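You operate a simulated robot arm through the tools that you are given. There is no shell and no other tool.

You run a simulated two-armed robot. Do the job below in one go: nothing can be reset, and whatever is moved stays where it is left.

Task
Switch the air conditioner on with the remote: cool, 20 degrees, fan high.
Fine: leave the remote in its holder.
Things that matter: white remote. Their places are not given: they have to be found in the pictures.

It is judged by the outcome, as a careful person would: the job done as asked, and still so three seconds after it is handed in. It fails if anything else is knocked over, pushed out of place, dropped, spilled or broken.

Robot
Two 7-joint arms with two-finger parallel grippers on one trunk that stands fixed in place. Base frame: the origin is at the foot of the trunk, x ahead of it, y to its left, z up. Units: m, rad, N and s.
The left shoulder is at [0.03, 0.119, 1.11], the right one opposite. With the tool pointing down near the work surface each hand reaches from about 0.26 to 0.68 m from the base axis, measured 20 degrees to its own side. Payload 3.43 kg a hand.
Tool frame (each hand has its own): the origin (TCP) lies between the finger pads and is the grasp point; the fingertips stand 0.03 m ahead of it; z points along the fingers, y is the line along which they close. Largest opening 0.094 m; finger width 0.028, thickness 0.01; the body of the gripper, 0.05 by 0.096 m, starts 0.055 m behind the TCP.
Orientation is that of the tool frame in the base frame, as a unit quaternion [x, y, z, w]. With the fingers straight down and closing along the base's y, the tool's x points along the base's -x, its y along +y and its z along -z.

Tools
- The arms move only by the tool apply_moves. It takes "left_deltas", "right_deltas" or both (then of equal length, played together; a hand with none holds still); each is a list of rows, each a list of 3 entries, a list of its own where there are three numbers: the gripper command, from -1 (shut) to 1 (fully open), values between in proportion, then the shift along the tool's x, y, z in units of 250 mm (1.0 is 250 mm), then the turn, a rotation vector about the tool's x, y, z in units of 180 degrees (1.0 is 180 degrees). In form: [[gripper, [tx, ty, tz], [ax, ay, az]], ...]. A call has 1 to 20 rows; each row is the pose to reach, as a shift and turn from the pose commanded when the call began, along the tool's axes at that moment. A call with a number of a shift or a turn outside -1 to 1 is refused whole. Each row takes 0.2 s and may step no farther than 0.05 m and 0.15 rad from the row before; otherwise, or with a gripper value out of range, the whole call is refused. Where a pose cannot be reached the arm comes as near as it can. A force on the tool above 40 N (or 10 N above the force at the start of the call, whichever is more), or a blocked arm, ends the call early, and 0.2 s more pass. Each finger travels about 0.072 m/s and halts on what it meets, pressing with about 44 N; the grip force reading is that of the motor and also rises with nothing between the fingers. The clock runs only during rows and for 0.2 s after the last one: add rows that repeat a pose to give the fingers time. The reply holds the time, the measured pose of the TCP, the force on the tool along the base axes, the opening and the grip force, in the units named above and with some noise, with the torque about the TCP (base axes, N m) and any sound that the robot's microphone picked up, and new pictures: "pictures" is both (left out), scene, wrist or none (wrist: the cameras of the hands that moved).
- Cameras (640 x 400 px; columns grow to the right, rows downward): "scene" is now at [0.0509, 0.0097, 1.8227]; the picture's right is [0.12, -0.99, 0.00], its down [-0.68, -0.08, -0.73] and it looks along [0.72, 0.09, -0.69] (base axes); focal length 333 px, centre (320, 200). "left" rides on the left gripper at [0.076, -0.014, -0.102] in its tool frame; the picture's right is [0.18, 0.98, 0.00], its down [-0.75, 0.14, -0.64] and it looks along [-0.63, 0.12, 0.77] (tool axes); focal length 243 px, centre (320, 200). "right" rides on the right gripper at [0.076, 0.014, -0.102] in its tool frame; the picture's right is [-0.18, 0.98, 0.00], its down [-0.75, -0.14, -0.64] and it looks along [-0.63, -0.12, 0.77] (tool axes); focal length 243 px, centre (320, 200).
- lift_body(by): moves the trunk up (or, below 0, down) by that many m; the arms and the scene camera ride with it, the base frame stays. It gives what a move gives, with no picture.
- head_to(pan, tilt): turns the head with the scene camera to pan (to the left, within 2.496 rad either way) and tilt (down, from -0.506 to 1.204), counted from straight ahead of the robot. It gives what a move gives, and a new picture of the scene camera.
- locate(camera, pixels): there is no depth. For up to 12 entries [column, row, z] of the newest picture of that camera ("zoom" is the newest enlarged one), the place [x, y] in the base frame at which the ray of that pixel passes the height z, good to about 0.003 m. No time passes.
- enlarge(camera, box): a new picture of the part [left, top, right, bottom] of that camera's present view, enlarged. No time passes.
- finish_job(): hands the job in; it is judged then, once.

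Open the grippers and draw the arms clear of the work before you hand the job in, unless the task says otherwise.

The tools are called after "Call:" as a command line: name --argument value ..., lists and objects as JSON in quotes. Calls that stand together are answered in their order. apply_moves: Moves the arms, as the interface text tells. Its arguments: {"type":"object","properties":{"left_deltas":{"type":"array","items":{"type":"array"}},"right_deltas":{"type":"array","items":{"type":"array"}},"pictures":{"type":"string","enum":["both","scene","wrist","none"]}},"required":[]} The other tools are called the same way: lift_body (by) moves the trunk up or down; head_to (pan, tilt) turns the head that bears the scene camera; locate (camera, pixels) gives the place at which the rays of pixels pass given heights; enlarge (camera, box) takes an enlarged picture of a part of a camera's view; finish_job () hands the job in.

At the start:

```text
time_s: 0.0
left_eef_pos: [0.4385, 0.1934, 1.3968]
left_tcp_rot: [0.0, 1.0, 0.0, 0.001]
left_wrist_force: [0.4, 0.7, -1.3]
left_moment: [-0.02, 0.01, 0.01]
left_finger_gap: 0.094
left_grip_force: 0.1
right_eef_pos: [0.3394, -0.1312, 1.4745]
right_tcp_rot: [-0.001, 1.0, 0.0, 0.0]
right_wrist_force: [-0.5, 0.8, -0.7]
right_moment: [-0.01, 0.01, 0.01]
right_finger_gap: 0.0941
right_grip_force: 0.0
trunk travel left (down, up): [-0.375, 0.035]
head pan, tilt (commanded): [0.117, 0.756]
```

scene: 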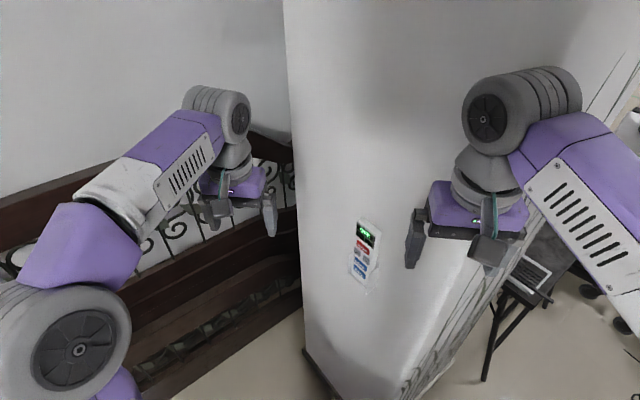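
right: 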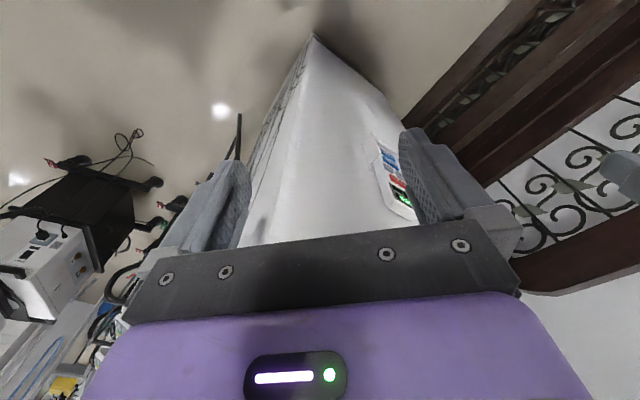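
left: 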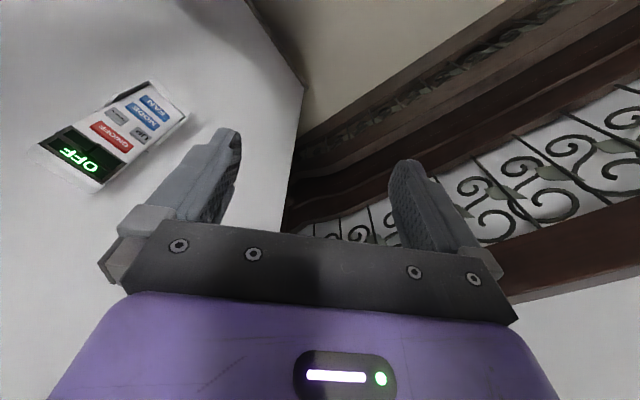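

The remote shows around (363,250) in the scene and at (115,135) in the left wrist picture, on a white wall, with display "OFF". I enlarge both to read the buttons.

Call:
enlarge --camera "scene" --box '[330, 205, 400, 305]'

Call:
enlarge --camera "left" --box '[20, 60, 220, 210]'

```text
4.00 times, centred on (365, 255) of scene
```

zoom: 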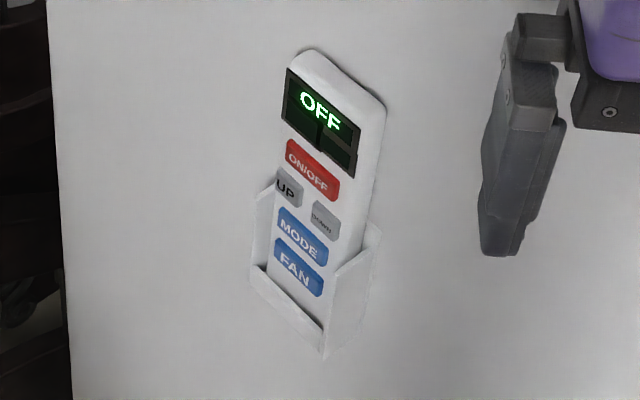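

```text
2.67 times, centred on (120, 135) of left
```

zoom: 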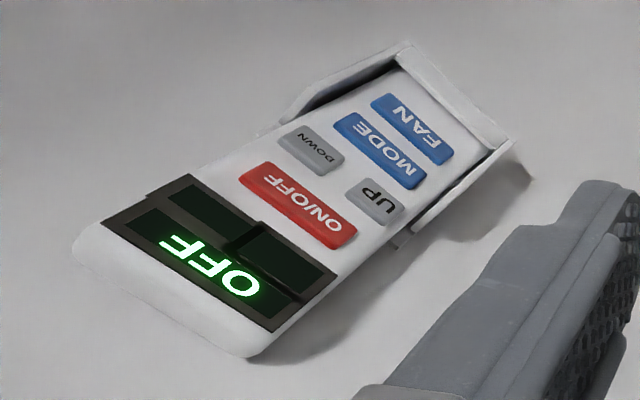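

The remote sits upright in a wall holder with ON/OFF, UP/DOWN, MODE and FAN buttons, and the display reads OFF. I take rays through the button centres from the left zoom picture, at two heights each, so I can triangulate them.

Call:
locate --camera "zoom" --pixels '[[298, 204, 1.25], [298, 204, 1.15], [413, 128, 1.25], [413, 128, 1.15], [380, 151, 1.25], [380, 151, 1.15], [376, 202, 1.25], [376, 202, 1.15], [311, 150, 1.25], [311, 150, 1.15]]'

Call:
enlarge --camera "scene" --box '[336, 212, 392, 300]'

```text
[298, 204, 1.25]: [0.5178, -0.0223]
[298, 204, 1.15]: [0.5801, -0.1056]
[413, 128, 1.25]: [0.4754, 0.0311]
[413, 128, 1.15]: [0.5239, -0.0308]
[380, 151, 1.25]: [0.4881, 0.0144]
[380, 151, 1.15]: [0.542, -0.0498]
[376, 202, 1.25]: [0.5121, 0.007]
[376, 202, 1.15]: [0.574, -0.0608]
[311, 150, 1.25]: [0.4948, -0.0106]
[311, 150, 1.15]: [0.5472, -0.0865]
```

```text
4.55 times, centred on (364, 256) of scene
```

zoom: 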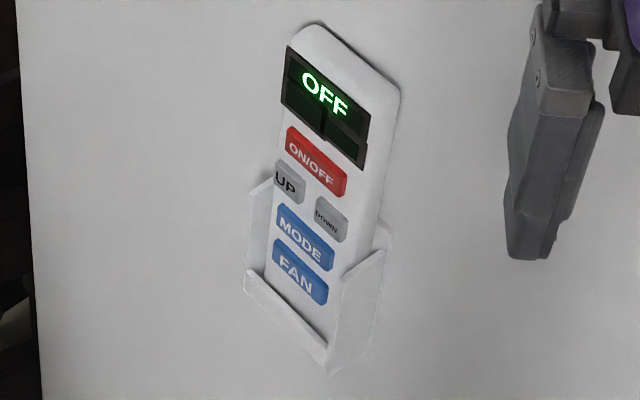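

Now I take the matching rays from the scene zoom: ON/OFF (316,162), UP (290,182), DOWN (331,219), MODE (305,237), FAN (300,272).

Call:
locate --camera "zoom" --pixels '[[316, 162, 1.25], [316, 162, 1.15], [300, 272, 1.25], [300, 272, 1.15], [305, 237, 1.25], [305, 237, 1.15], [290, 182, 1.25], [290, 182, 1.15], [331, 219, 1.25], [331, 219, 1.15]]'

```text
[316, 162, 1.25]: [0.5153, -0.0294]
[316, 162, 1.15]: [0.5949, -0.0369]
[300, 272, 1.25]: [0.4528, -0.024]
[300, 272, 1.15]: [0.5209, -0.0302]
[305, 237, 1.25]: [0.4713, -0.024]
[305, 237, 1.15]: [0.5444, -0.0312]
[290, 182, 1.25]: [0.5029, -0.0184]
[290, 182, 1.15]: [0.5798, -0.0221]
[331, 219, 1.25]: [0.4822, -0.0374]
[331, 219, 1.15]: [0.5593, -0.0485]
```

Triangulation puts ON/OFF at about (0.523,-0.030,1.241), UP at (0.535,-0.020,1.210), DOWN at (0.515,-0.042,1.209), MODE at z 1.181 and FAN at z 1.150. The wall's inward normal is about (0.74,-0.67,0). I start turning the left hand towards a horizontal tool facing the wall and shut its fingers, doing the first half while well clear.

Call:
apply_moves --left_deltas '[[-1, [0.011, -0.0267, 0.0277], [0.01304, -0.03396, 0.01304]], [-1, [0.022, -0.0534, 0.0553], [0.02608, -0.06792, 0.02608]], [-1, [0.033, -0.0801, 0.083], [0.03912, -0.10188, 0.03912]], [-1, [0.044, -0.1068, 0.1106], [0.05216, -0.13584, 0.05216]], [-1, [0.055, -0.1335, 0.1383], [0.0652, -0.1698, 0.0652]], [-1, [0.066, -0.1602, 0.166], [0.07824, -0.20376, 0.07824]], [-1, [0.077, -0.1869, 0.1936], [0.09128, -0.23772, 0.09128]]]' --pictures "both"

```text
time_s: 1.6
left_eef_pos: [0.4191, 0.1473, 1.347]
left_tcp_rot: [0.14, 0.911, -0.14, 0.363]
left_wrist_force: [0.3, -0.2, 0.6]
left_moment: [0.02, 0.04, 0.0]
left_finger_gap: 0.0
left_grip_force: 33.4
right_eef_pos: [0.3371, -0.1315, 1.4758]
right_tcp_rot: [0.0, 1.0, 0.001, 0.0]
right_wrist_force: [0.1, 0.8, -0.5]
right_moment: [-0.03, 0.0, 0.0]
right_finger_gap: 0.0941
right_grip_force: 0.1
trunk travel left (down, up): [-0.375, 0.035]
head pan, tilt (commanded): [0.117, 0.756]
```

scene: 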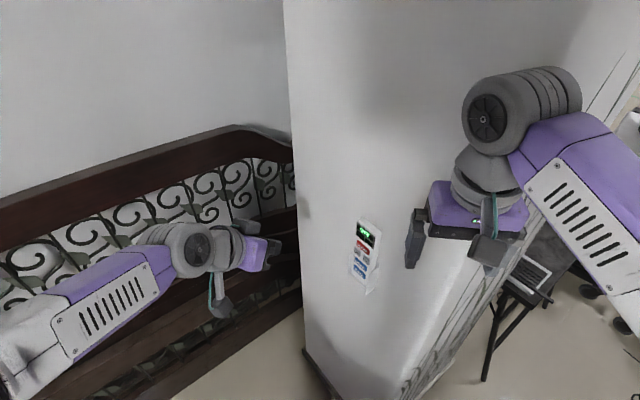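
left: 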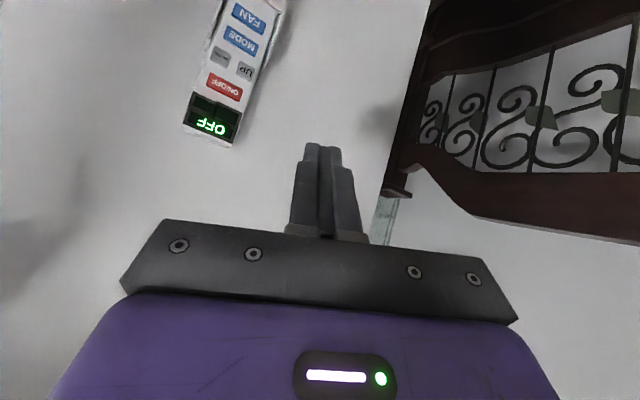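

The half turn went cleanly: the fingers are shut and the remote is visible at (230,75) in the left picture. I finish the turn with the second half, ending near (0.40,0.10,1.30).

Call:
apply_moves --left_deltas '[[-1, [0.0229, -0.0243, 0.0219], [0.01304, -0.03396, 0.01304]], [-1, [0.0459, -0.0486, 0.0439], [0.02608, -0.06792, 0.02608]], [-1, [0.0688, -0.0729, 0.0658], [0.03912, -0.10188, 0.03912]], [-1, [0.0918, -0.0972, 0.0877], [0.05216, -0.13584, 0.05216]], [-1, [0.1147, -0.1216, 0.1097], [0.0652, -0.1698, 0.0652]], [-1, [0.1376, -0.1459, 0.1316], [0.07824, -0.20376, 0.07824]], [-1, [0.1606, -0.1702, 0.1535], [0.09128, -0.23772, 0.09128]], [-1, [0.1606, -0.1702, 0.1535], [0.09128, -0.23772, 0.09128]]]' --pictures "both"

```text
time_s: 3.4
left_eef_pos: [0.415, 0.1044, 1.3019]
left_tcp_rot: [0.254, 0.66, -0.254, 0.66]
left_wrist_force: [0.0, -0.5, 0.2]
left_moment: [0.0, -0.01, -0.04]
left_finger_gap: 0.0
left_grip_force: 33.4
left hand out of reach, approached as far as the arm can: row 6, 7, 8
right_eef_pos: [0.3377, -0.1321, 1.4755]
right_tcp_rot: [0.0, 1.0, 0.0, 0.0]
right_wrist_force: [0.2, -0.1, -0.7]
right_moment: [0.01, -0.06, -0.01]
right_finger_gap: 0.0939
right_grip_force: 0.0
trunk travel left (down, up): [-0.375, 0.035]
head pan, tilt (commanded): [0.117, 0.756]
```

scene: 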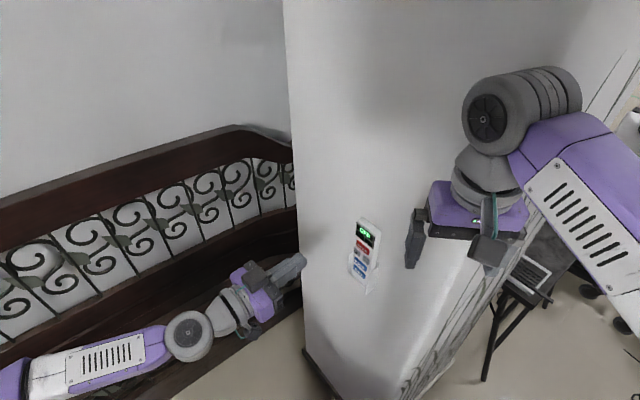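
left: 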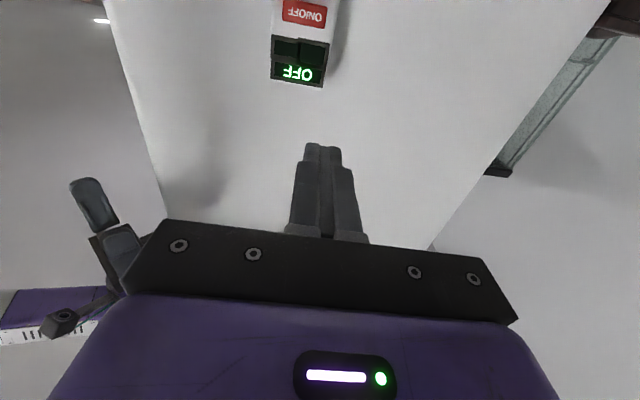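

The tool now points horizontally at the wall (quaternion as wanted) at (0.415,0.104,1.302), about 1.5 cm short because it is too close to the body. I move on to a stand-off about 8 cm in front of ON/OFF at z 1.24 and see if it is reachable.

Call:
apply_moves --left_deltas '[[-1, [0.048, -0.0114, 0.0544], [0, 0, 0]], [-1, [0.096, -0.0228, 0.1088], [0, 0, 0]], [-1, [0.144, -0.0342, 0.1632], [0, 0, 0]], [-1, [0.192, -0.0456, 0.2176], [0, 0, 0]], [-1, [0.24, -0.057, 0.272], [0, 0, 0]], [-1, [0.24, -0.057, 0.272], [0, 0, 0]]]' --pictures "both"

```text
time_s: 4.8
left_eef_pos: [0.4535, 0.048, 1.2445]
left_tcp_rot: [0.253, 0.661, -0.253, 0.66]
left_wrist_force: [0.2, -0.4, -0.2]
left_moment: [-0.05, 0.01, 0.03]
left_finger_gap: 0.0001
left_grip_force: 33.0
right_eef_pos: [0.3374, -0.132, 1.4752]
right_tcp_rot: [0.0, 1.0, 0.0, 0.0]
right_wrist_force: [0.5, 0.5, -0.4]
right_moment: [0.0, 0.01, 0.0]
right_finger_gap: 0.0941
right_grip_force: 0.0
trunk travel left (down, up): [-0.375, 0.035]
head pan, tilt (commanded): [0.117, 0.756]
```

scene: 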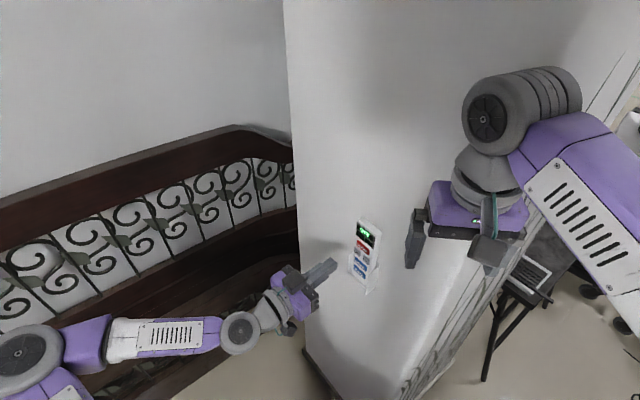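
left: 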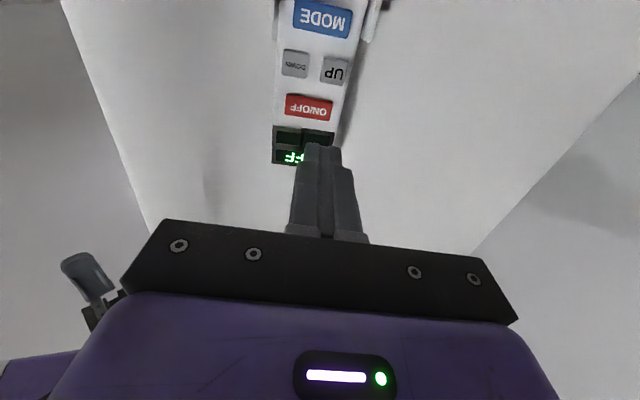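

The arm is at (0.4535,0.048,1.2445) with no reach complaint, and the left camera now sees ON/OFF at (309,106), UP (335,70) and DOWN (295,64) close up. I enlarge this view for more exact positions.

Call:
enlarge --camera "left" --box '[240, 0, 400, 180]'

```text
2.22 times, centred on (320, 90) of left
```

zoom: 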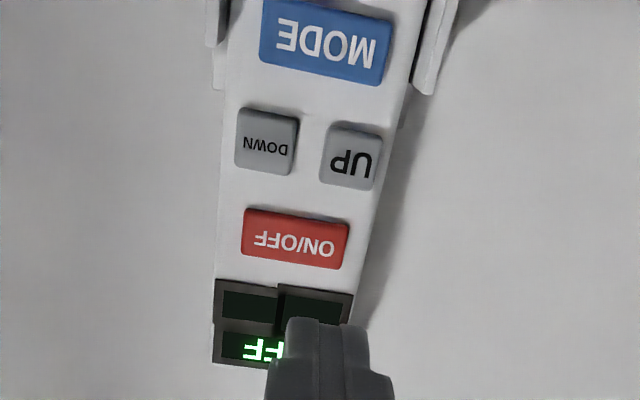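

I locate the button centres in this zoom at two heights each to intersect with the remote's face.

Call:
locate --camera "zoom" --pixels '[[295, 239, 1.25], [295, 239, 1.2], [352, 157, 1.25], [352, 157, 1.2], [267, 141, 1.25], [267, 141, 1.2], [324, 42, 1.25], [324, 42, 1.15], [348, 248, 1.24], [242, 231, 1.24]]'

```text
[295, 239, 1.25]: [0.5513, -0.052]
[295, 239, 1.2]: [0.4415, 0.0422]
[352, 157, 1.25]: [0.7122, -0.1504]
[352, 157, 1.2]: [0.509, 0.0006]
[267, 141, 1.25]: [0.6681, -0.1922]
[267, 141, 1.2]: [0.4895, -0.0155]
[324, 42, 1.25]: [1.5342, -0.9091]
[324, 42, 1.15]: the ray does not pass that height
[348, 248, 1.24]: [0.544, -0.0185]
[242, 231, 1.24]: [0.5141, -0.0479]
```

The refined positions are ON/OFF (0.5245,-0.030,1.238), UP (0.536,-0.020,1.207), DOWN (0.515,-0.042,1.207), and the tool is within about 2 degrees of the face normal. I align with ON/OFF and approach to about 15 mm short of contact.

Call:
apply_moves --left_deltas '[[-1, [0.013, -0.0208, 0.05], [0, 0, 0]], [-1, [0.026, -0.0416, 0.12], [0, 0, 0]], [-1, [0.026, -0.0416, 0.18], [0, 0, 0]], [-1, [0.026, -0.0416, 0.24], [0, 0, 0]], [-1, [0.026, -0.0416, 0.24], [0, 0, 0]]]' --pictures "both"

```text
time_s: 6.0
left_eef_pos: [0.4916, 0.0003, 1.2377]
left_tcp_rot: [0.253, 0.66, -0.253, 0.66]
left_wrist_force: [0.4, 0.4, 0.0]
left_moment: [-0.03, 0.0, -0.03]
left_finger_gap: 0.0001
left_grip_force: 32.9
right_eef_pos: [0.3382, -0.133, 1.4755]
right_tcp_rot: [0.0, 1.0, 0.0, 0.0]
right_wrist_force: [0.6, -0.2, -0.7]
right_moment: [-0.03, -0.05, 0.03]
right_finger_gap: 0.0939
right_grip_force: 0.2
trunk travel left (down, up): [-0.375, 0.035]
head pan, tilt (commanded): [0.117, 0.756]
```

scene: 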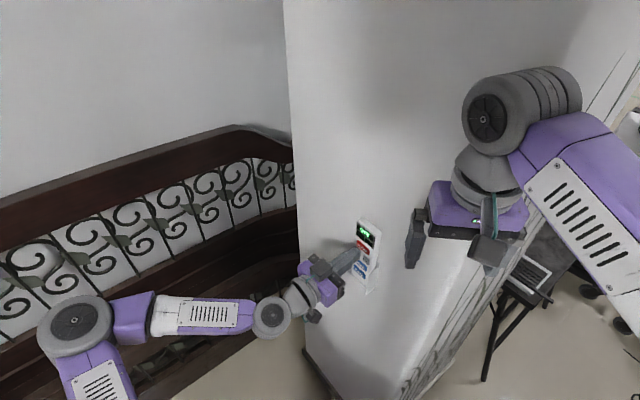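
left: 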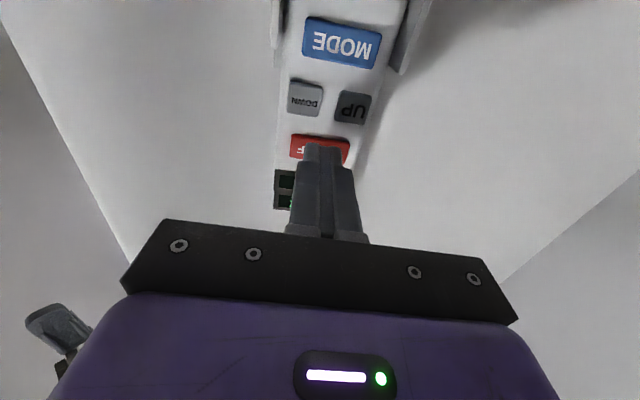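

The fingertips now point at the red button (left picture, around (320,147)). I enlarge both views to check the alignment before pressing.

Call:
enlarge --camera "scene" --box '[336, 212, 392, 300]'

Call:
enlarge --camera "left" --box '[260, 60, 400, 220]'

```text
4.55 times, centred on (364, 256) of scene
```

zoom: 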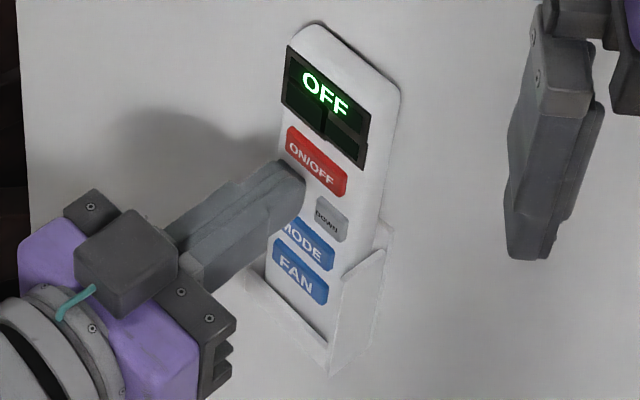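

```text
2.50 times, centred on (330, 140) of left
```

zoom: 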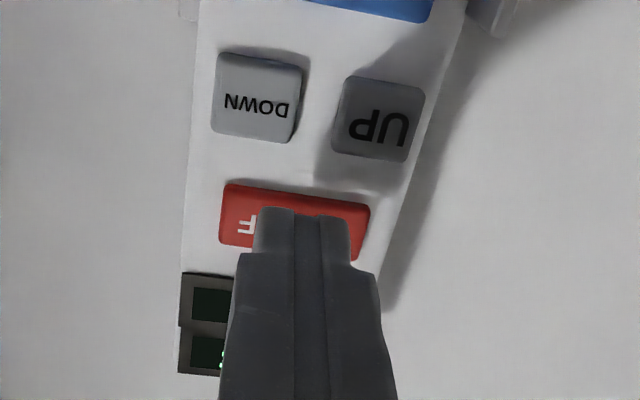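

The tip lines up with the ON/OFF button and clears UP and DOWN. I advance slowly, about 17 mm in small steps, and watch the force and the display.

Call:
apply_moves --left_deltas '[[-1, [0, 0, 0.02], [0, 0, 0]], [-1, [0, 0, 0.036], [0, 0, 0]], [-1, [0, 0, 0.048], [0, 0, 0]], [-1, [0, 0, 0.056], [0, 0, 0]], [-1, [0, 0, 0.062], [0, 0, 0]], [-1, [0, 0, 0.068], [0, 0, 0]]]' --pictures "both"

```text
time_s: 7.4
left_eef_pos: [0.5036, -0.0113, 1.2362]
left_tcp_rot: [0.254, 0.66, -0.254, 0.66]
left_wrist_force: [-2.6, 1.6, -0.7]
left_moment: [0.03, 0.04, -0.05]
left_finger_gap: 0.0002
left_grip_force: 33.0
right_eef_pos: [0.3385, -0.1332, 1.4762]
right_tcp_rot: [0.0, 1.0, 0.0, 0.0]
right_wrist_force: [0.2, 0.2, 0.8]
right_moment: [0.02, 0.02, -0.01]
right_finger_gap: 0.094
right_grip_force: 0.0
trunk travel left (down, up): [-0.375, 0.035]
head pan, tilt (commanded): [0.117, 0.756]
heard: click
```

scene: 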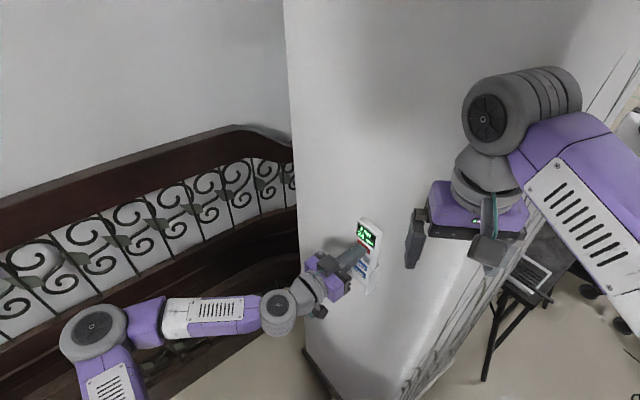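
left: 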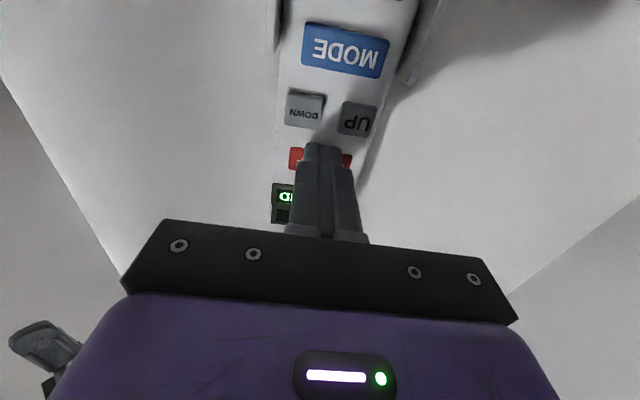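

A click was heard at about 3 N of force and the display changed. I back off 17 mm so the button is released, then read the display.

Call:
apply_moves --left_deltas '[[-1, [0, 0, -0.02], [0, 0, 0]], [-1, [0, 0, -0.068], [0, 0, 0]], [-1, [0, 0, -0.068], [0, 0, 0]]]' --pictures "scene"

Call:
enlarge --camera "scene" --box '[340, 212, 392, 260]'

```text
time_s: 8.2
left_eef_pos: [0.4929, 0.0006, 1.2384]
left_tcp_rot: [0.253, 0.66, -0.254, 0.66]
left_wrist_force: [-0.8, -0.3, -0.1]
left_moment: [0.0, 0.02, 0.0]
left_finger_gap: 0.0
left_grip_force: 33.2
right_eef_pos: [0.3396, -0.1331, 1.4751]
right_tcp_rot: [0.001, 1.0, 0.0, 0.0]
right_wrist_force: [1.2, 0.3, 0.7]
right_moment: [-0.01, 0.02, -0.01]
right_finger_gap: 0.0939
right_grip_force: 0.0
trunk travel left (down, up): [-0.375, 0.035]
head pan, tilt (commanded): [0.117, 0.756]
```

scene: 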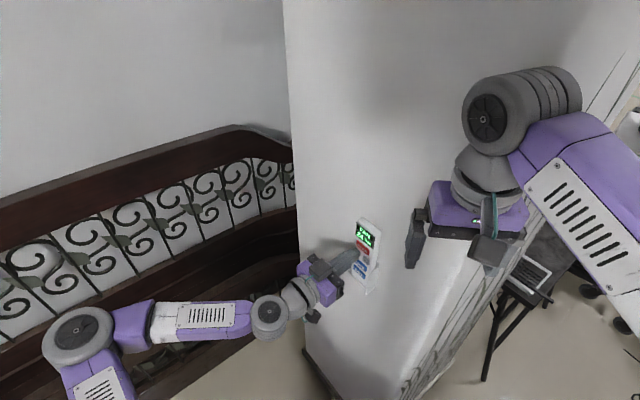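

```text
8.33 times, centred on (366, 236) of scene
```

zoom: 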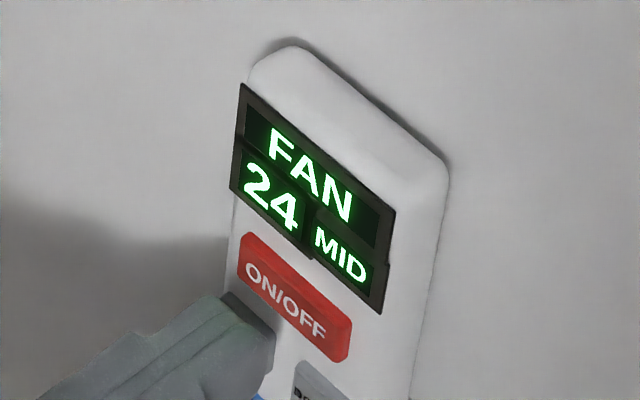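

The display reads FAN, 24, MID, so the unit is on. It needs MODE pressed until COOL, then temperature down to 20, then FAN until HIGH. I back off 8 mm and move down 59 mm to the MODE row.

Call:
apply_moves --left_deltas '[[-1, [0, 0, -0.032], [0, 0, 0]], [-1, [0.08, 0, -0.032], [0, 0, 0]], [-1, [0.16, 0, -0.032], [0, 0, 0]], [-1, [0.236, 0, -0.032], [0, 0, 0]], [-1, [0.236, 0, -0.032], [0, 0, 0]]]' --pictures "both"

Call:
enlarge --camera "left" --box '[250, 40, 410, 220]'

Call:
enlarge --camera "scene" --box '[336, 212, 392, 300]'

```text
time_s: 9.4
left_eef_pos: [0.4847, 0.0067, 1.1771]
left_tcp_rot: [0.253, 0.66, -0.253, 0.661]
left_wrist_force: [-0.5, 0.6, 0.6]
left_moment: [-0.01, 0.0, 0.01]
left_finger_gap: 0.0003
left_grip_force: 32.9
right_eef_pos: [0.3396, -0.1327, 1.4748]
right_tcp_rot: [0.0, 1.0, 0.0, -0.001]
right_wrist_force: [0.3, -0.2, 0.4]
right_moment: [0.0, -0.01, 0.03]
right_finger_gap: 0.094
right_grip_force: 0.0
trunk travel left (down, up): [-0.375, 0.035]
head pan, tilt (commanded): [0.117, 0.756]
```

scene: 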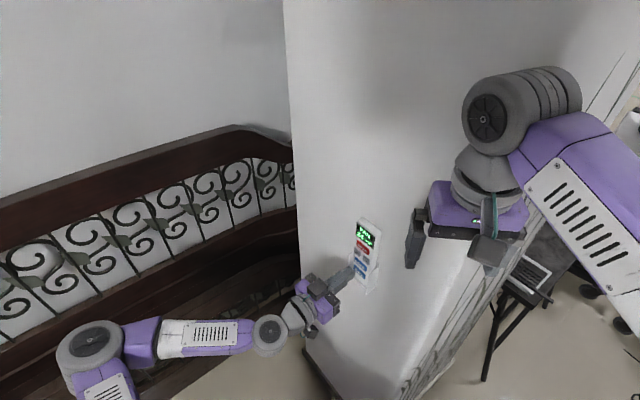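
left: 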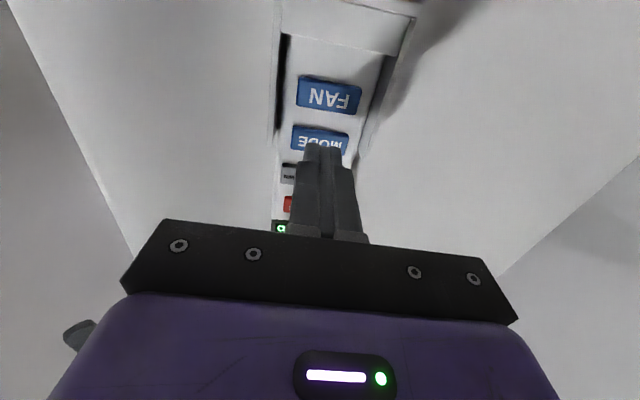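

```text
2.22 times, centred on (330, 130) of left
```

zoom: 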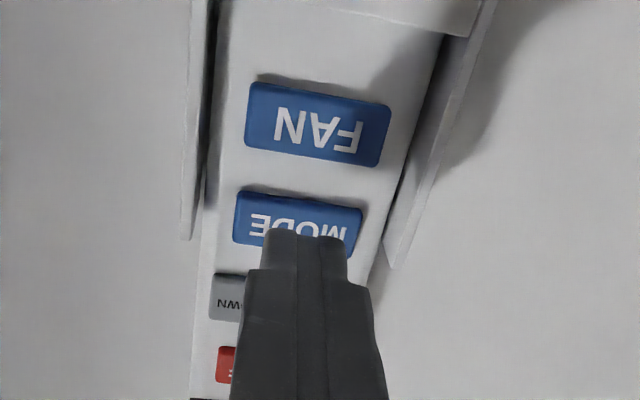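

```text
4.55 times, centred on (364, 256) of scene
```

zoom: 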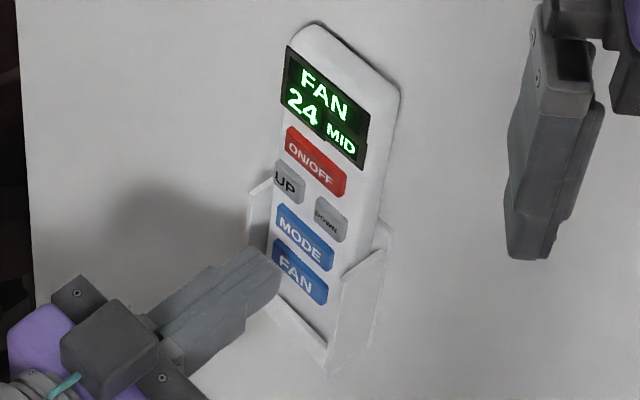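

The tip is lined up with MODE (next row clear on both sides), about 23 mm short. I press 25 mm in small steps and back off in the same call, then read the display.

Call:
apply_moves --left_deltas '[[-1, [0, 0, 0.04], [0, 0, 0]], [-1, [0, 0, 0.068], [0, 0, 0]], [-1, [0, 0, 0.08], [0, 0, 0]], [-1, [0, 0, 0.088], [0, 0, 0]], [-1, [0, 0, 0.094], [0, 0, 0]], [-1, [0, 0, 0.1], [0, 0, 0]], [-1, [0, 0, 0.06], [0, 0, 0]], [-1, [0, 0, 0], [0, 0, 0]], [-1, [0, 0, 0], [0, 0, 0]]]' --pictures "scene"

Call:
enlarge --camera "scene" --box '[340, 212, 392, 260]'

```text
time_s: 11.4
left_eef_pos: [0.4869, 0.0054, 1.1769]
left_tcp_rot: [0.253, 0.66, -0.254, 0.66]
left_wrist_force: [1.2, 0.6, 0.0]
left_moment: [0.02, -0.03, 0.0]
left_finger_gap: 0.0003
left_grip_force: 32.2
right_eef_pos: [0.3383, -0.1319, 1.476]
right_tcp_rot: [0.0, 1.0, 0.0, 0.001]
right_wrist_force: [0.6, 0.2, -0.8]
right_moment: [-0.03, 0.01, 0.01]
right_finger_gap: 0.0939
right_grip_force: 0.0
trunk travel left (down, up): [-0.375, 0.035]
head pan, tilt (commanded): [0.117, 0.756]
heard: click
```

scene: 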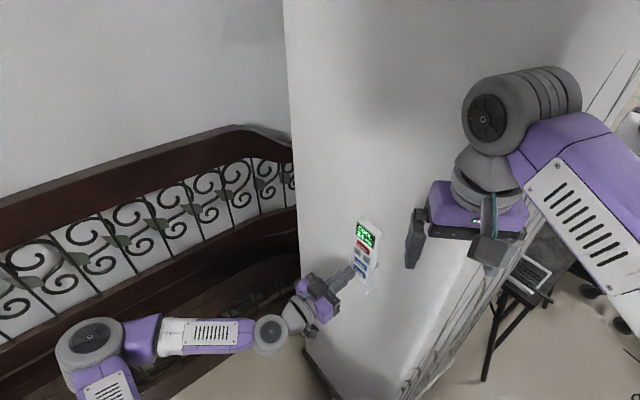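

```text
8.33 times, centred on (366, 236) of scene
```

zoom: 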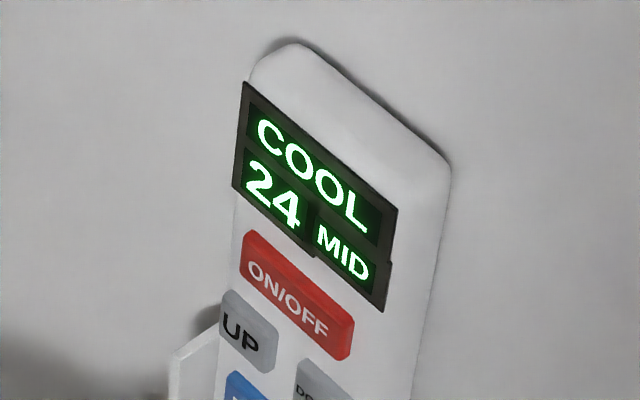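

One click and the display now reads COOL, 24, MID. Next is FAN, 30 mm lower; I move there while still about 23 mm off the face and check the clearance to the holder lip.

Call:
apply_moves --left_deltas '[[-1, [0.06, 0, 0], [0, 0, 0]], [-1, [0.12, 0, 0], [0, 0, 0]], [-1, [0.12, 0, 0], [0, 0, 0]]]' --pictures "both"

Call:
enlarge --camera "left" --box '[250, 40, 410, 220]'

Call:
enlarge --camera "scene" --box '[336, 212, 392, 300]'

```text
time_s: 12.2
left_eef_pos: [0.4868, 0.0055, 1.148]
left_tcp_rot: [0.253, 0.66, -0.253, 0.661]
left_wrist_force: [-0.2, -0.6, -0.7]
left_moment: [-0.01, -0.02, 0.0]
left_finger_gap: 0.0
left_grip_force: 32.7
right_eef_pos: [0.339, -0.1324, 1.4749]
right_tcp_rot: [0.0, 1.0, 0.0, 0.0]
right_wrist_force: [-0.7, 0.4, -0.5]
right_moment: [-0.03, -0.02, 0.0]
right_finger_gap: 0.0942
right_grip_force: 0.0
trunk travel left (down, up): [-0.375, 0.035]
head pan, tilt (commanded): [0.117, 0.756]
```

scene: 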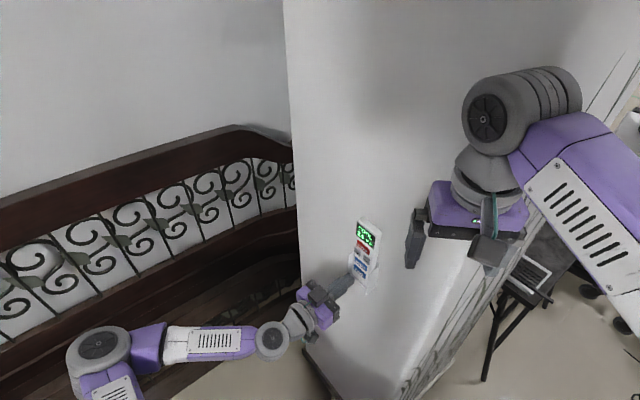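
left: 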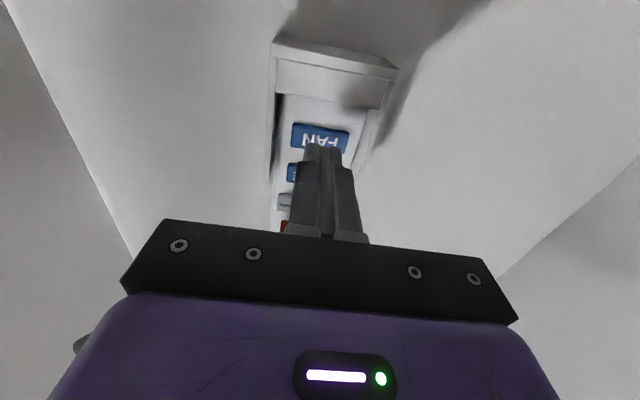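

```text
2.22 times, centred on (330, 130) of left
```

zoom: 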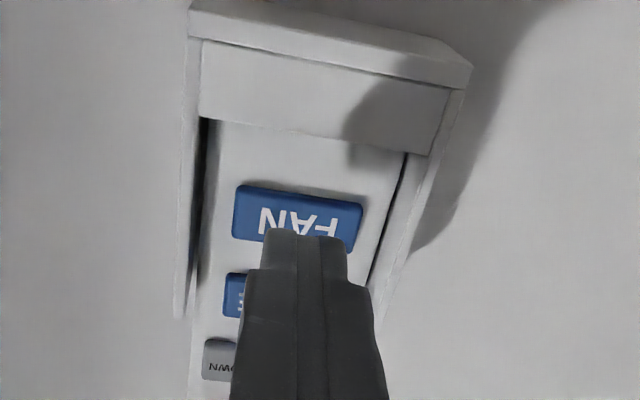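

```text
4.55 times, centred on (364, 256) of scene
```

zoom: 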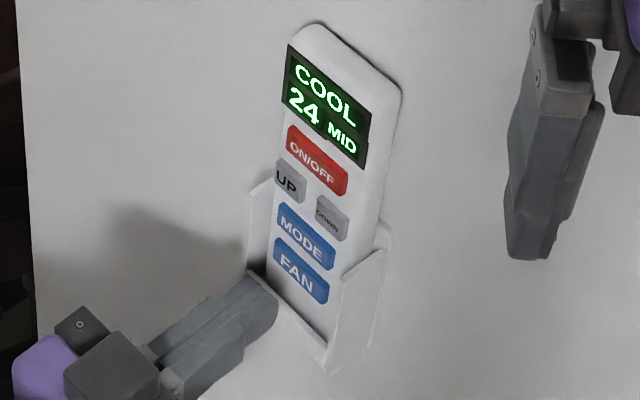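

The tip is lined up with FAN just as it was for MODE, with the lip well below it. I press 25 mm in small steps and back off.

Call:
apply_moves --left_deltas '[[-1, [0, 0, 0.04], [0, 0, 0]], [-1, [0, 0, 0.068], [0, 0, 0]], [-1, [0, 0, 0.08], [0, 0, 0]], [-1, [0, 0, 0.088], [0, 0, 0]], [-1, [0, 0, 0.094], [0, 0, 0]], [-1, [0, 0, 0.1], [0, 0, 0]], [-1, [0, 0, 0.06], [0, 0, 0]], [-1, [0, 0, 0], [0, 0, 0]], [-1, [0, 0, 0], [0, 0, 0]]]' --pictures "scene"

Call:
enlarge --camera "scene" --box '[340, 212, 392, 260]'

```text
time_s: 14.2
left_eef_pos: [0.4856, 0.0076, 1.1476]
left_tcp_rot: [0.252, 0.66, -0.253, 0.661]
left_wrist_force: [0.5, -0.2, -0.2]
left_moment: [0.02, -0.02, 0.01]
left_finger_gap: 0.0
left_grip_force: 33.1
right_eef_pos: [0.3376, -0.1326, 1.4751]
right_tcp_rot: [0.0, 1.0, -0.001, 0.0]
right_wrist_force: [0.1, -0.8, 0.0]
right_moment: [-0.01, 0.03, -0.02]
right_finger_gap: 0.094
right_grip_force: 0.2
trunk travel left (down, up): [-0.375, 0.035]
head pan, tilt (commanded): [0.117, 0.756]
heard: click
```

scene: 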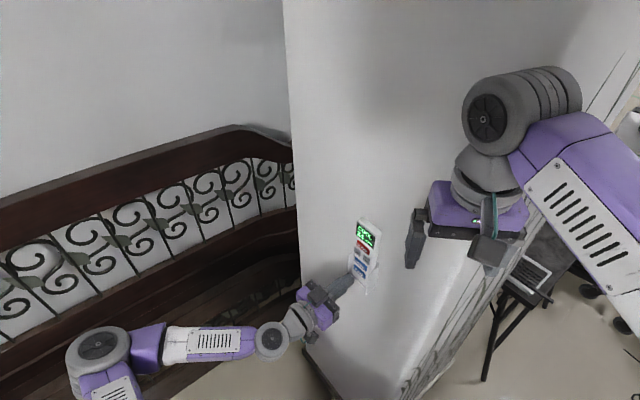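

```text
8.33 times, centred on (366, 236) of scene
```

zoom: 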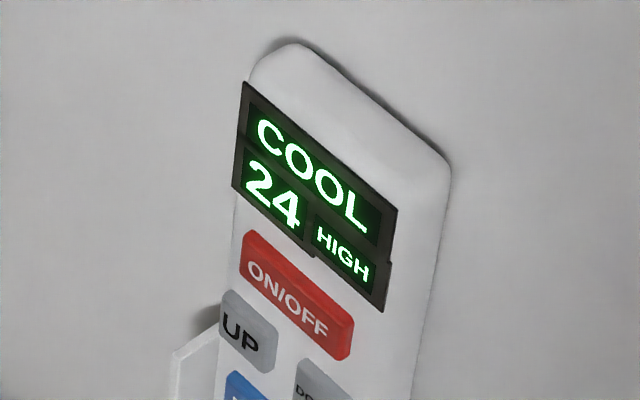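

The display reads COOL, 24, HIGH. Only the temperature remains: four presses of DOWN. I move up 58 mm, then 15.5 mm to the right along the wall, to stand in front of DOWN.

Call:
apply_moves --left_deltas '[[-1, [-0.06, 0, 0], [0, 0, 0]], [-1, [-0.12, 0, 0], [0, 0, 0]], [-1, [-0.18, -0.02, 0], [0, 0, 0]], [-1, [-0.232, -0.045, 0], [0, 0, 0]], [-1, [-0.232, -0.062, 0], [0, 0, 0]], [-1, [-0.232, -0.062, 0], [0, 0, 0]]]' --pictures "both"

Call:
enlarge --camera "left" --box '[250, 40, 410, 220]'

Call:
enlarge --camera "scene" --box '[336, 212, 392, 300]'

```text
time_s: 15.6
left_eef_pos: [0.4764, -0.0048, 1.202]
left_tcp_rot: [0.254, 0.66, -0.253, 0.66]
left_wrist_force: [1.1, 0.9, -0.3]
left_moment: [0.0, 0.03, 0.01]
left_finger_gap: 0.0002
left_grip_force: 33.3
right_eef_pos: [0.339, -0.1326, 1.4745]
right_tcp_rot: [0.0, 1.0, 0.0, 0.0]
right_wrist_force: [-0.3, 0.3, -0.6]
right_moment: [0.03, -0.01, 0.01]
right_finger_gap: 0.0941
right_grip_force: 0.0
trunk travel left (down, up): [-0.375, 0.035]
head pan, tilt (commanded): [0.117, 0.756]
```

scene: 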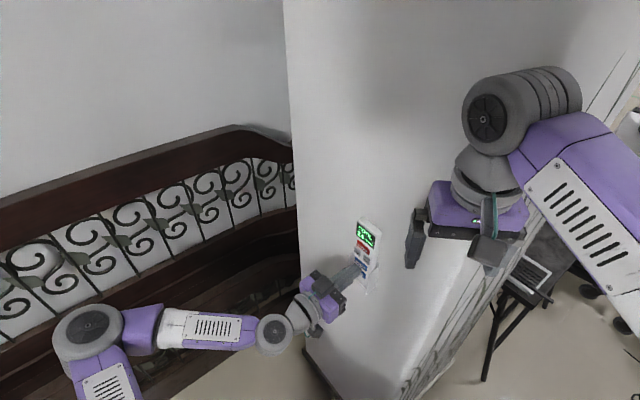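
left: 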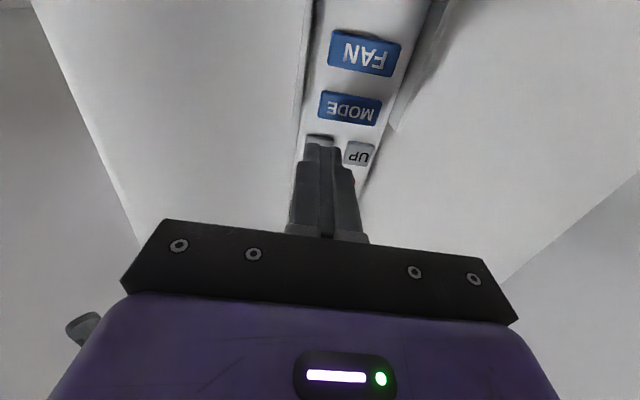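

```text
2.22 times, centred on (330, 130) of left
```

zoom: 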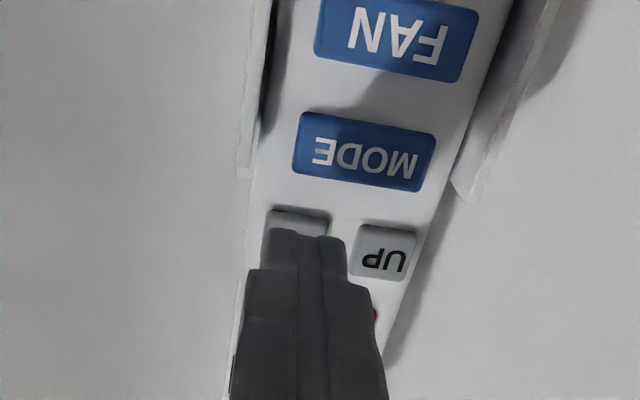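

```text
4.55 times, centred on (364, 256) of scene
```

zoom: 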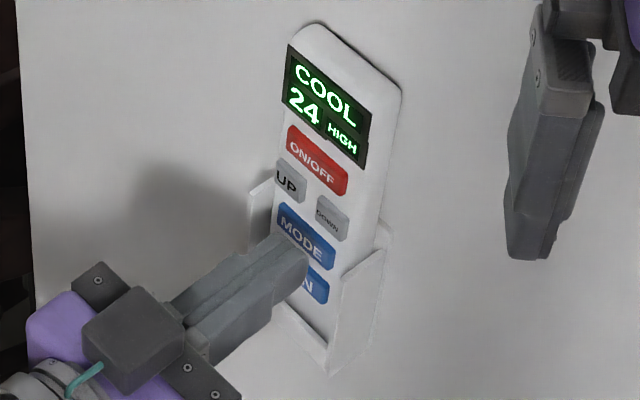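

The DOWN button lies behind the tip, but the reading z 1.202 and the picture both show the tip about 5 mm low compared with how it sat on MODE. I raise it 5 mm and check again.

Call:
apply_moves --left_deltas '[[-1, [-0.01, 0, 0], [0, 0, 0]], [-1, [-0.02, 0, 0], [0, 0, 0]], [-1, [-0.02, 0, 0], [0, 0, 0]], [-1, [-0.02, 0, 0], [0, 0, 0]]]' --pictures "wrist"

Call:
enlarge --camera "left" --box '[250, 40, 410, 220]'

```text
time_s: 16.6
left_eef_pos: [0.4753, -0.0046, 1.209]
left_tcp_rot: [0.253, 0.661, -0.253, 0.66]
left_wrist_force: [-0.7, 0.1, -0.6]
left_moment: [-0.02, -0.03, 0.0]
left_finger_gap: 0.0
left_grip_force: 32.6
right_eef_pos: [0.3389, -0.1314, 1.4748]
right_tcp_rot: [0.0, 1.0, 0.001, 0.0]
right_wrist_force: [-0.1, -0.3, 0.6]
right_moment: [-0.01, -0.02, 0.01]
right_finger_gap: 0.0941
right_grip_force: 0.1
trunk travel left (down, up): [-0.375, 0.035]
head pan, tilt (commanded): [0.117, 0.756]
```

left: 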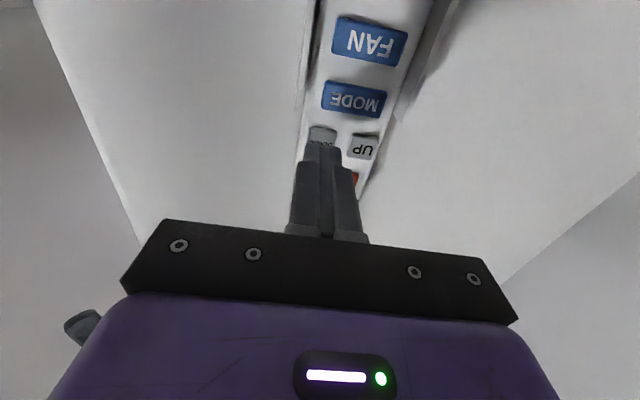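

```text
2.22 times, centred on (330, 130) of left
```

zoom: 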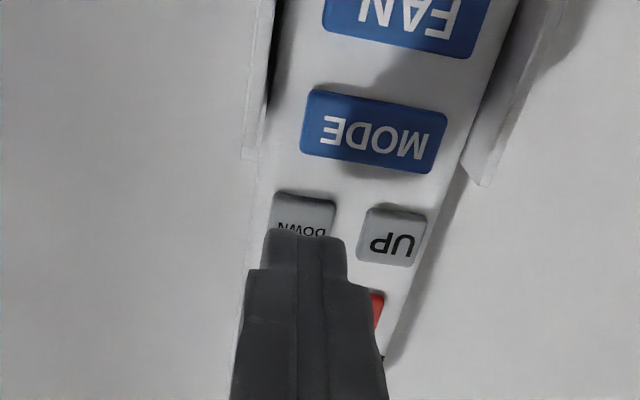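

DOWN now sits at the tip just as MODE did, with UP and ON/OFF clear. I press once, about 26 mm, and back off.

Call:
apply_moves --left_deltas '[[-1, [0, 0, 0.04], [0, 0, 0]], [-1, [0, 0, 0.068], [0, 0, 0]], [-1, [0, 0, 0.08], [0, 0, 0]], [-1, [0, 0, 0.088], [0, 0, 0]], [-1, [0, 0, 0.096], [0, 0, 0]], [-1, [0, 0, 0.103], [0, 0, 0]], [-1, [0, 0, 0.06], [0, 0, 0]], [-1, [0, 0, 0], [0, 0, 0]], [-1, [0, 0, 0], [0, 0, 0]]]' --pictures "scene"

Call:
enlarge --camera "scene" --box '[340, 212, 392, 260]'

```text
time_s: 18.6
left_eef_pos: [0.4748, -0.0073, 1.2093]
left_tcp_rot: [0.254, 0.66, -0.254, 0.66]
left_wrist_force: [-0.3, 1.3, -0.5]
left_moment: [0.02, -0.01, 0.0]
left_finger_gap: 0.0
left_grip_force: 33.3
right_eef_pos: [0.3396, -0.1325, 1.4751]
right_tcp_rot: [0.0, 1.0, 0.0, 0.0]
right_wrist_force: [-0.4, -0.2, 0.3]
right_moment: [0.0, -0.02, 0.0]
right_finger_gap: 0.094
right_grip_force: 0.0
trunk travel left (down, up): [-0.375, 0.035]
head pan, tilt (commanded): [0.117, 0.756]
heard: click
```

scene: 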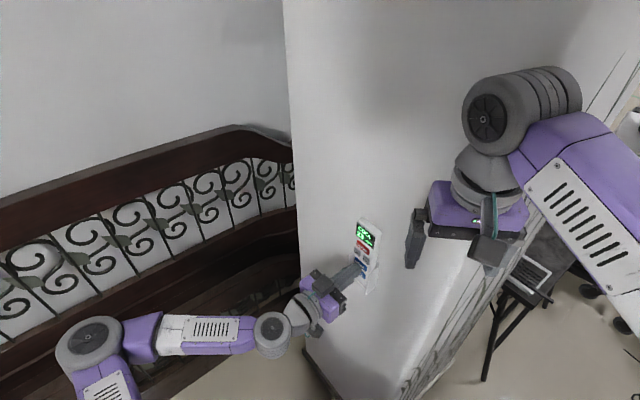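

```text
8.33 times, centred on (366, 236) of scene
```

zoom: 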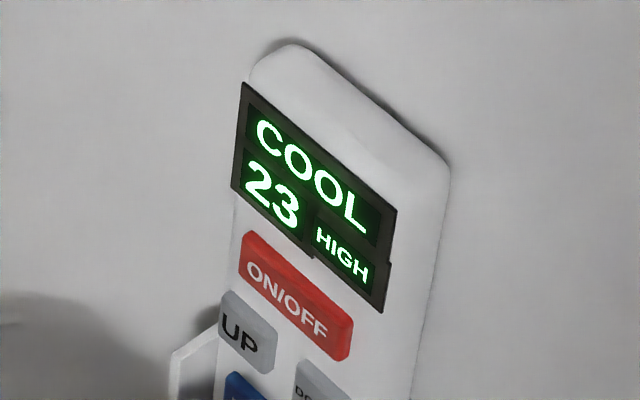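

One click took it to 23, with COOL and HIGH unchanged. I repeat the same press for 22.

Call:
apply_moves --left_deltas '[[-1, [0, 0, 0.04], [0, 0, 0]], [-1, [0, 0, 0.068], [0, 0, 0]], [-1, [0, 0, 0.08], [0, 0, 0]], [-1, [0, 0, 0.088], [0, 0, 0]], [-1, [0, 0, 0.096], [0, 0, 0]], [-1, [0, 0, 0.103], [0, 0, 0]], [-1, [0, 0, 0.06], [0, 0, 0]], [-1, [0, 0, 0], [0, 0, 0]], [-1, [0, 0, 0], [0, 0, 0]]]' --pictures "scene"

Call:
enlarge --camera "scene" --box '[340, 212, 392, 260]'

```text
time_s: 20.6
left_eef_pos: [0.4751, -0.0057, 1.2104]
left_tcp_rot: [0.254, 0.66, -0.254, 0.66]
left_wrist_force: [0.3, -0.3, 0.1]
left_moment: [-0.02, 0.01, -0.03]
left_finger_gap: 0.0001
left_grip_force: 33.1
right_eef_pos: [0.338, -0.1328, 1.4755]
right_tcp_rot: [0.0, 1.0, 0.0, -0.001]
right_wrist_force: [0.4, 0.0, 0.1]
right_moment: [0.01, 0.03, 0.0]
right_finger_gap: 0.0941
right_grip_force: 0.0
trunk travel left (down, up): [-0.375, 0.035]
head pan, tilt (commanded): [0.117, 0.756]
heard: click
```

scene: 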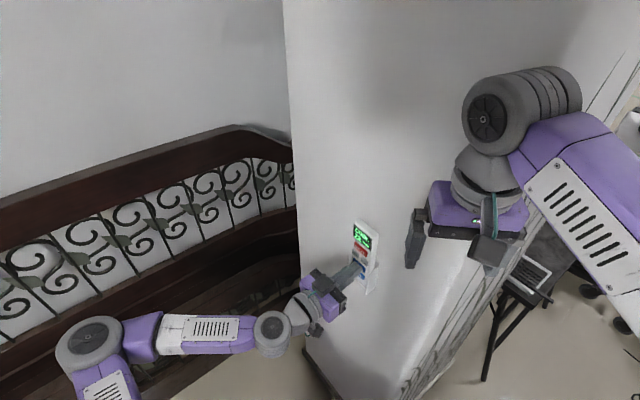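

```text
8.33 times, centred on (366, 236) of scene
```

zoom: 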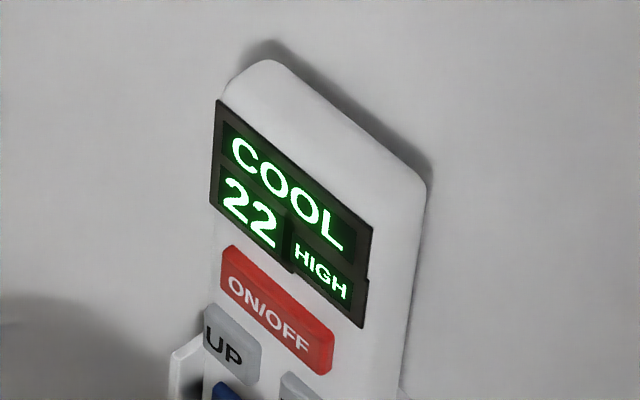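

The display reads 22, but the remote has visibly shifted in the picture (its top moved about 3 px left and down). I look closer before doing anything else.

Call:
enlarge --camera "scene" --box '[336, 212, 392, 300]'

Call:
enlarge --camera "left" --box '[240, 0, 440, 220]'

Call:
enlarge --camera "right" --box '[340, 110, 440, 220]'

```text
4.55 times, centred on (364, 256) of scene
```

zoom: 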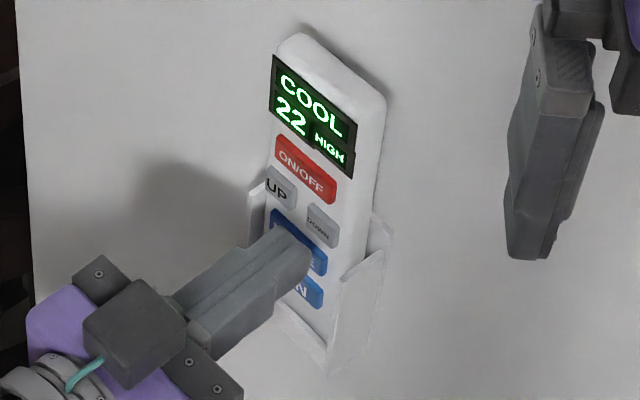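

```text
1.82 times, centred on (340, 110) of left
```

zoom: 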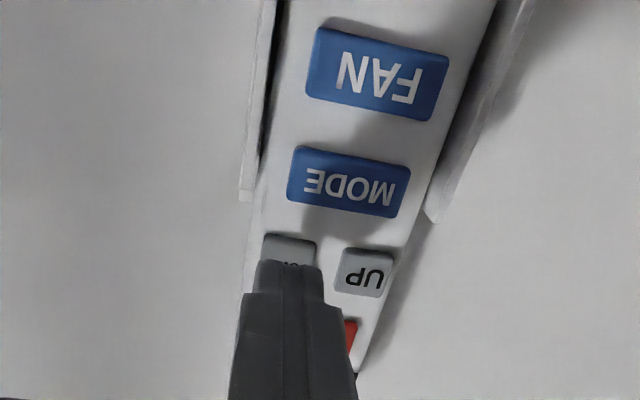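

```text
3.64 times, centred on (390, 165) of right
```

zoom: 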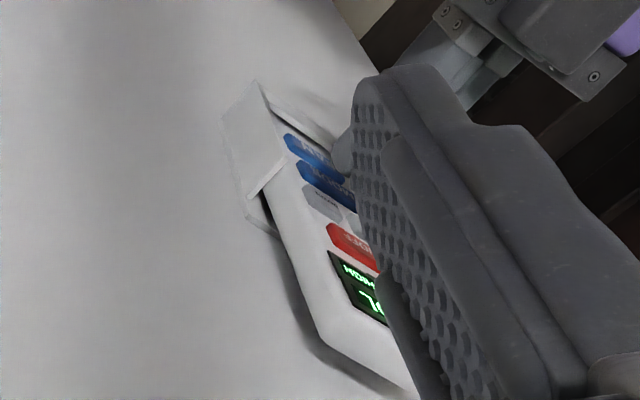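

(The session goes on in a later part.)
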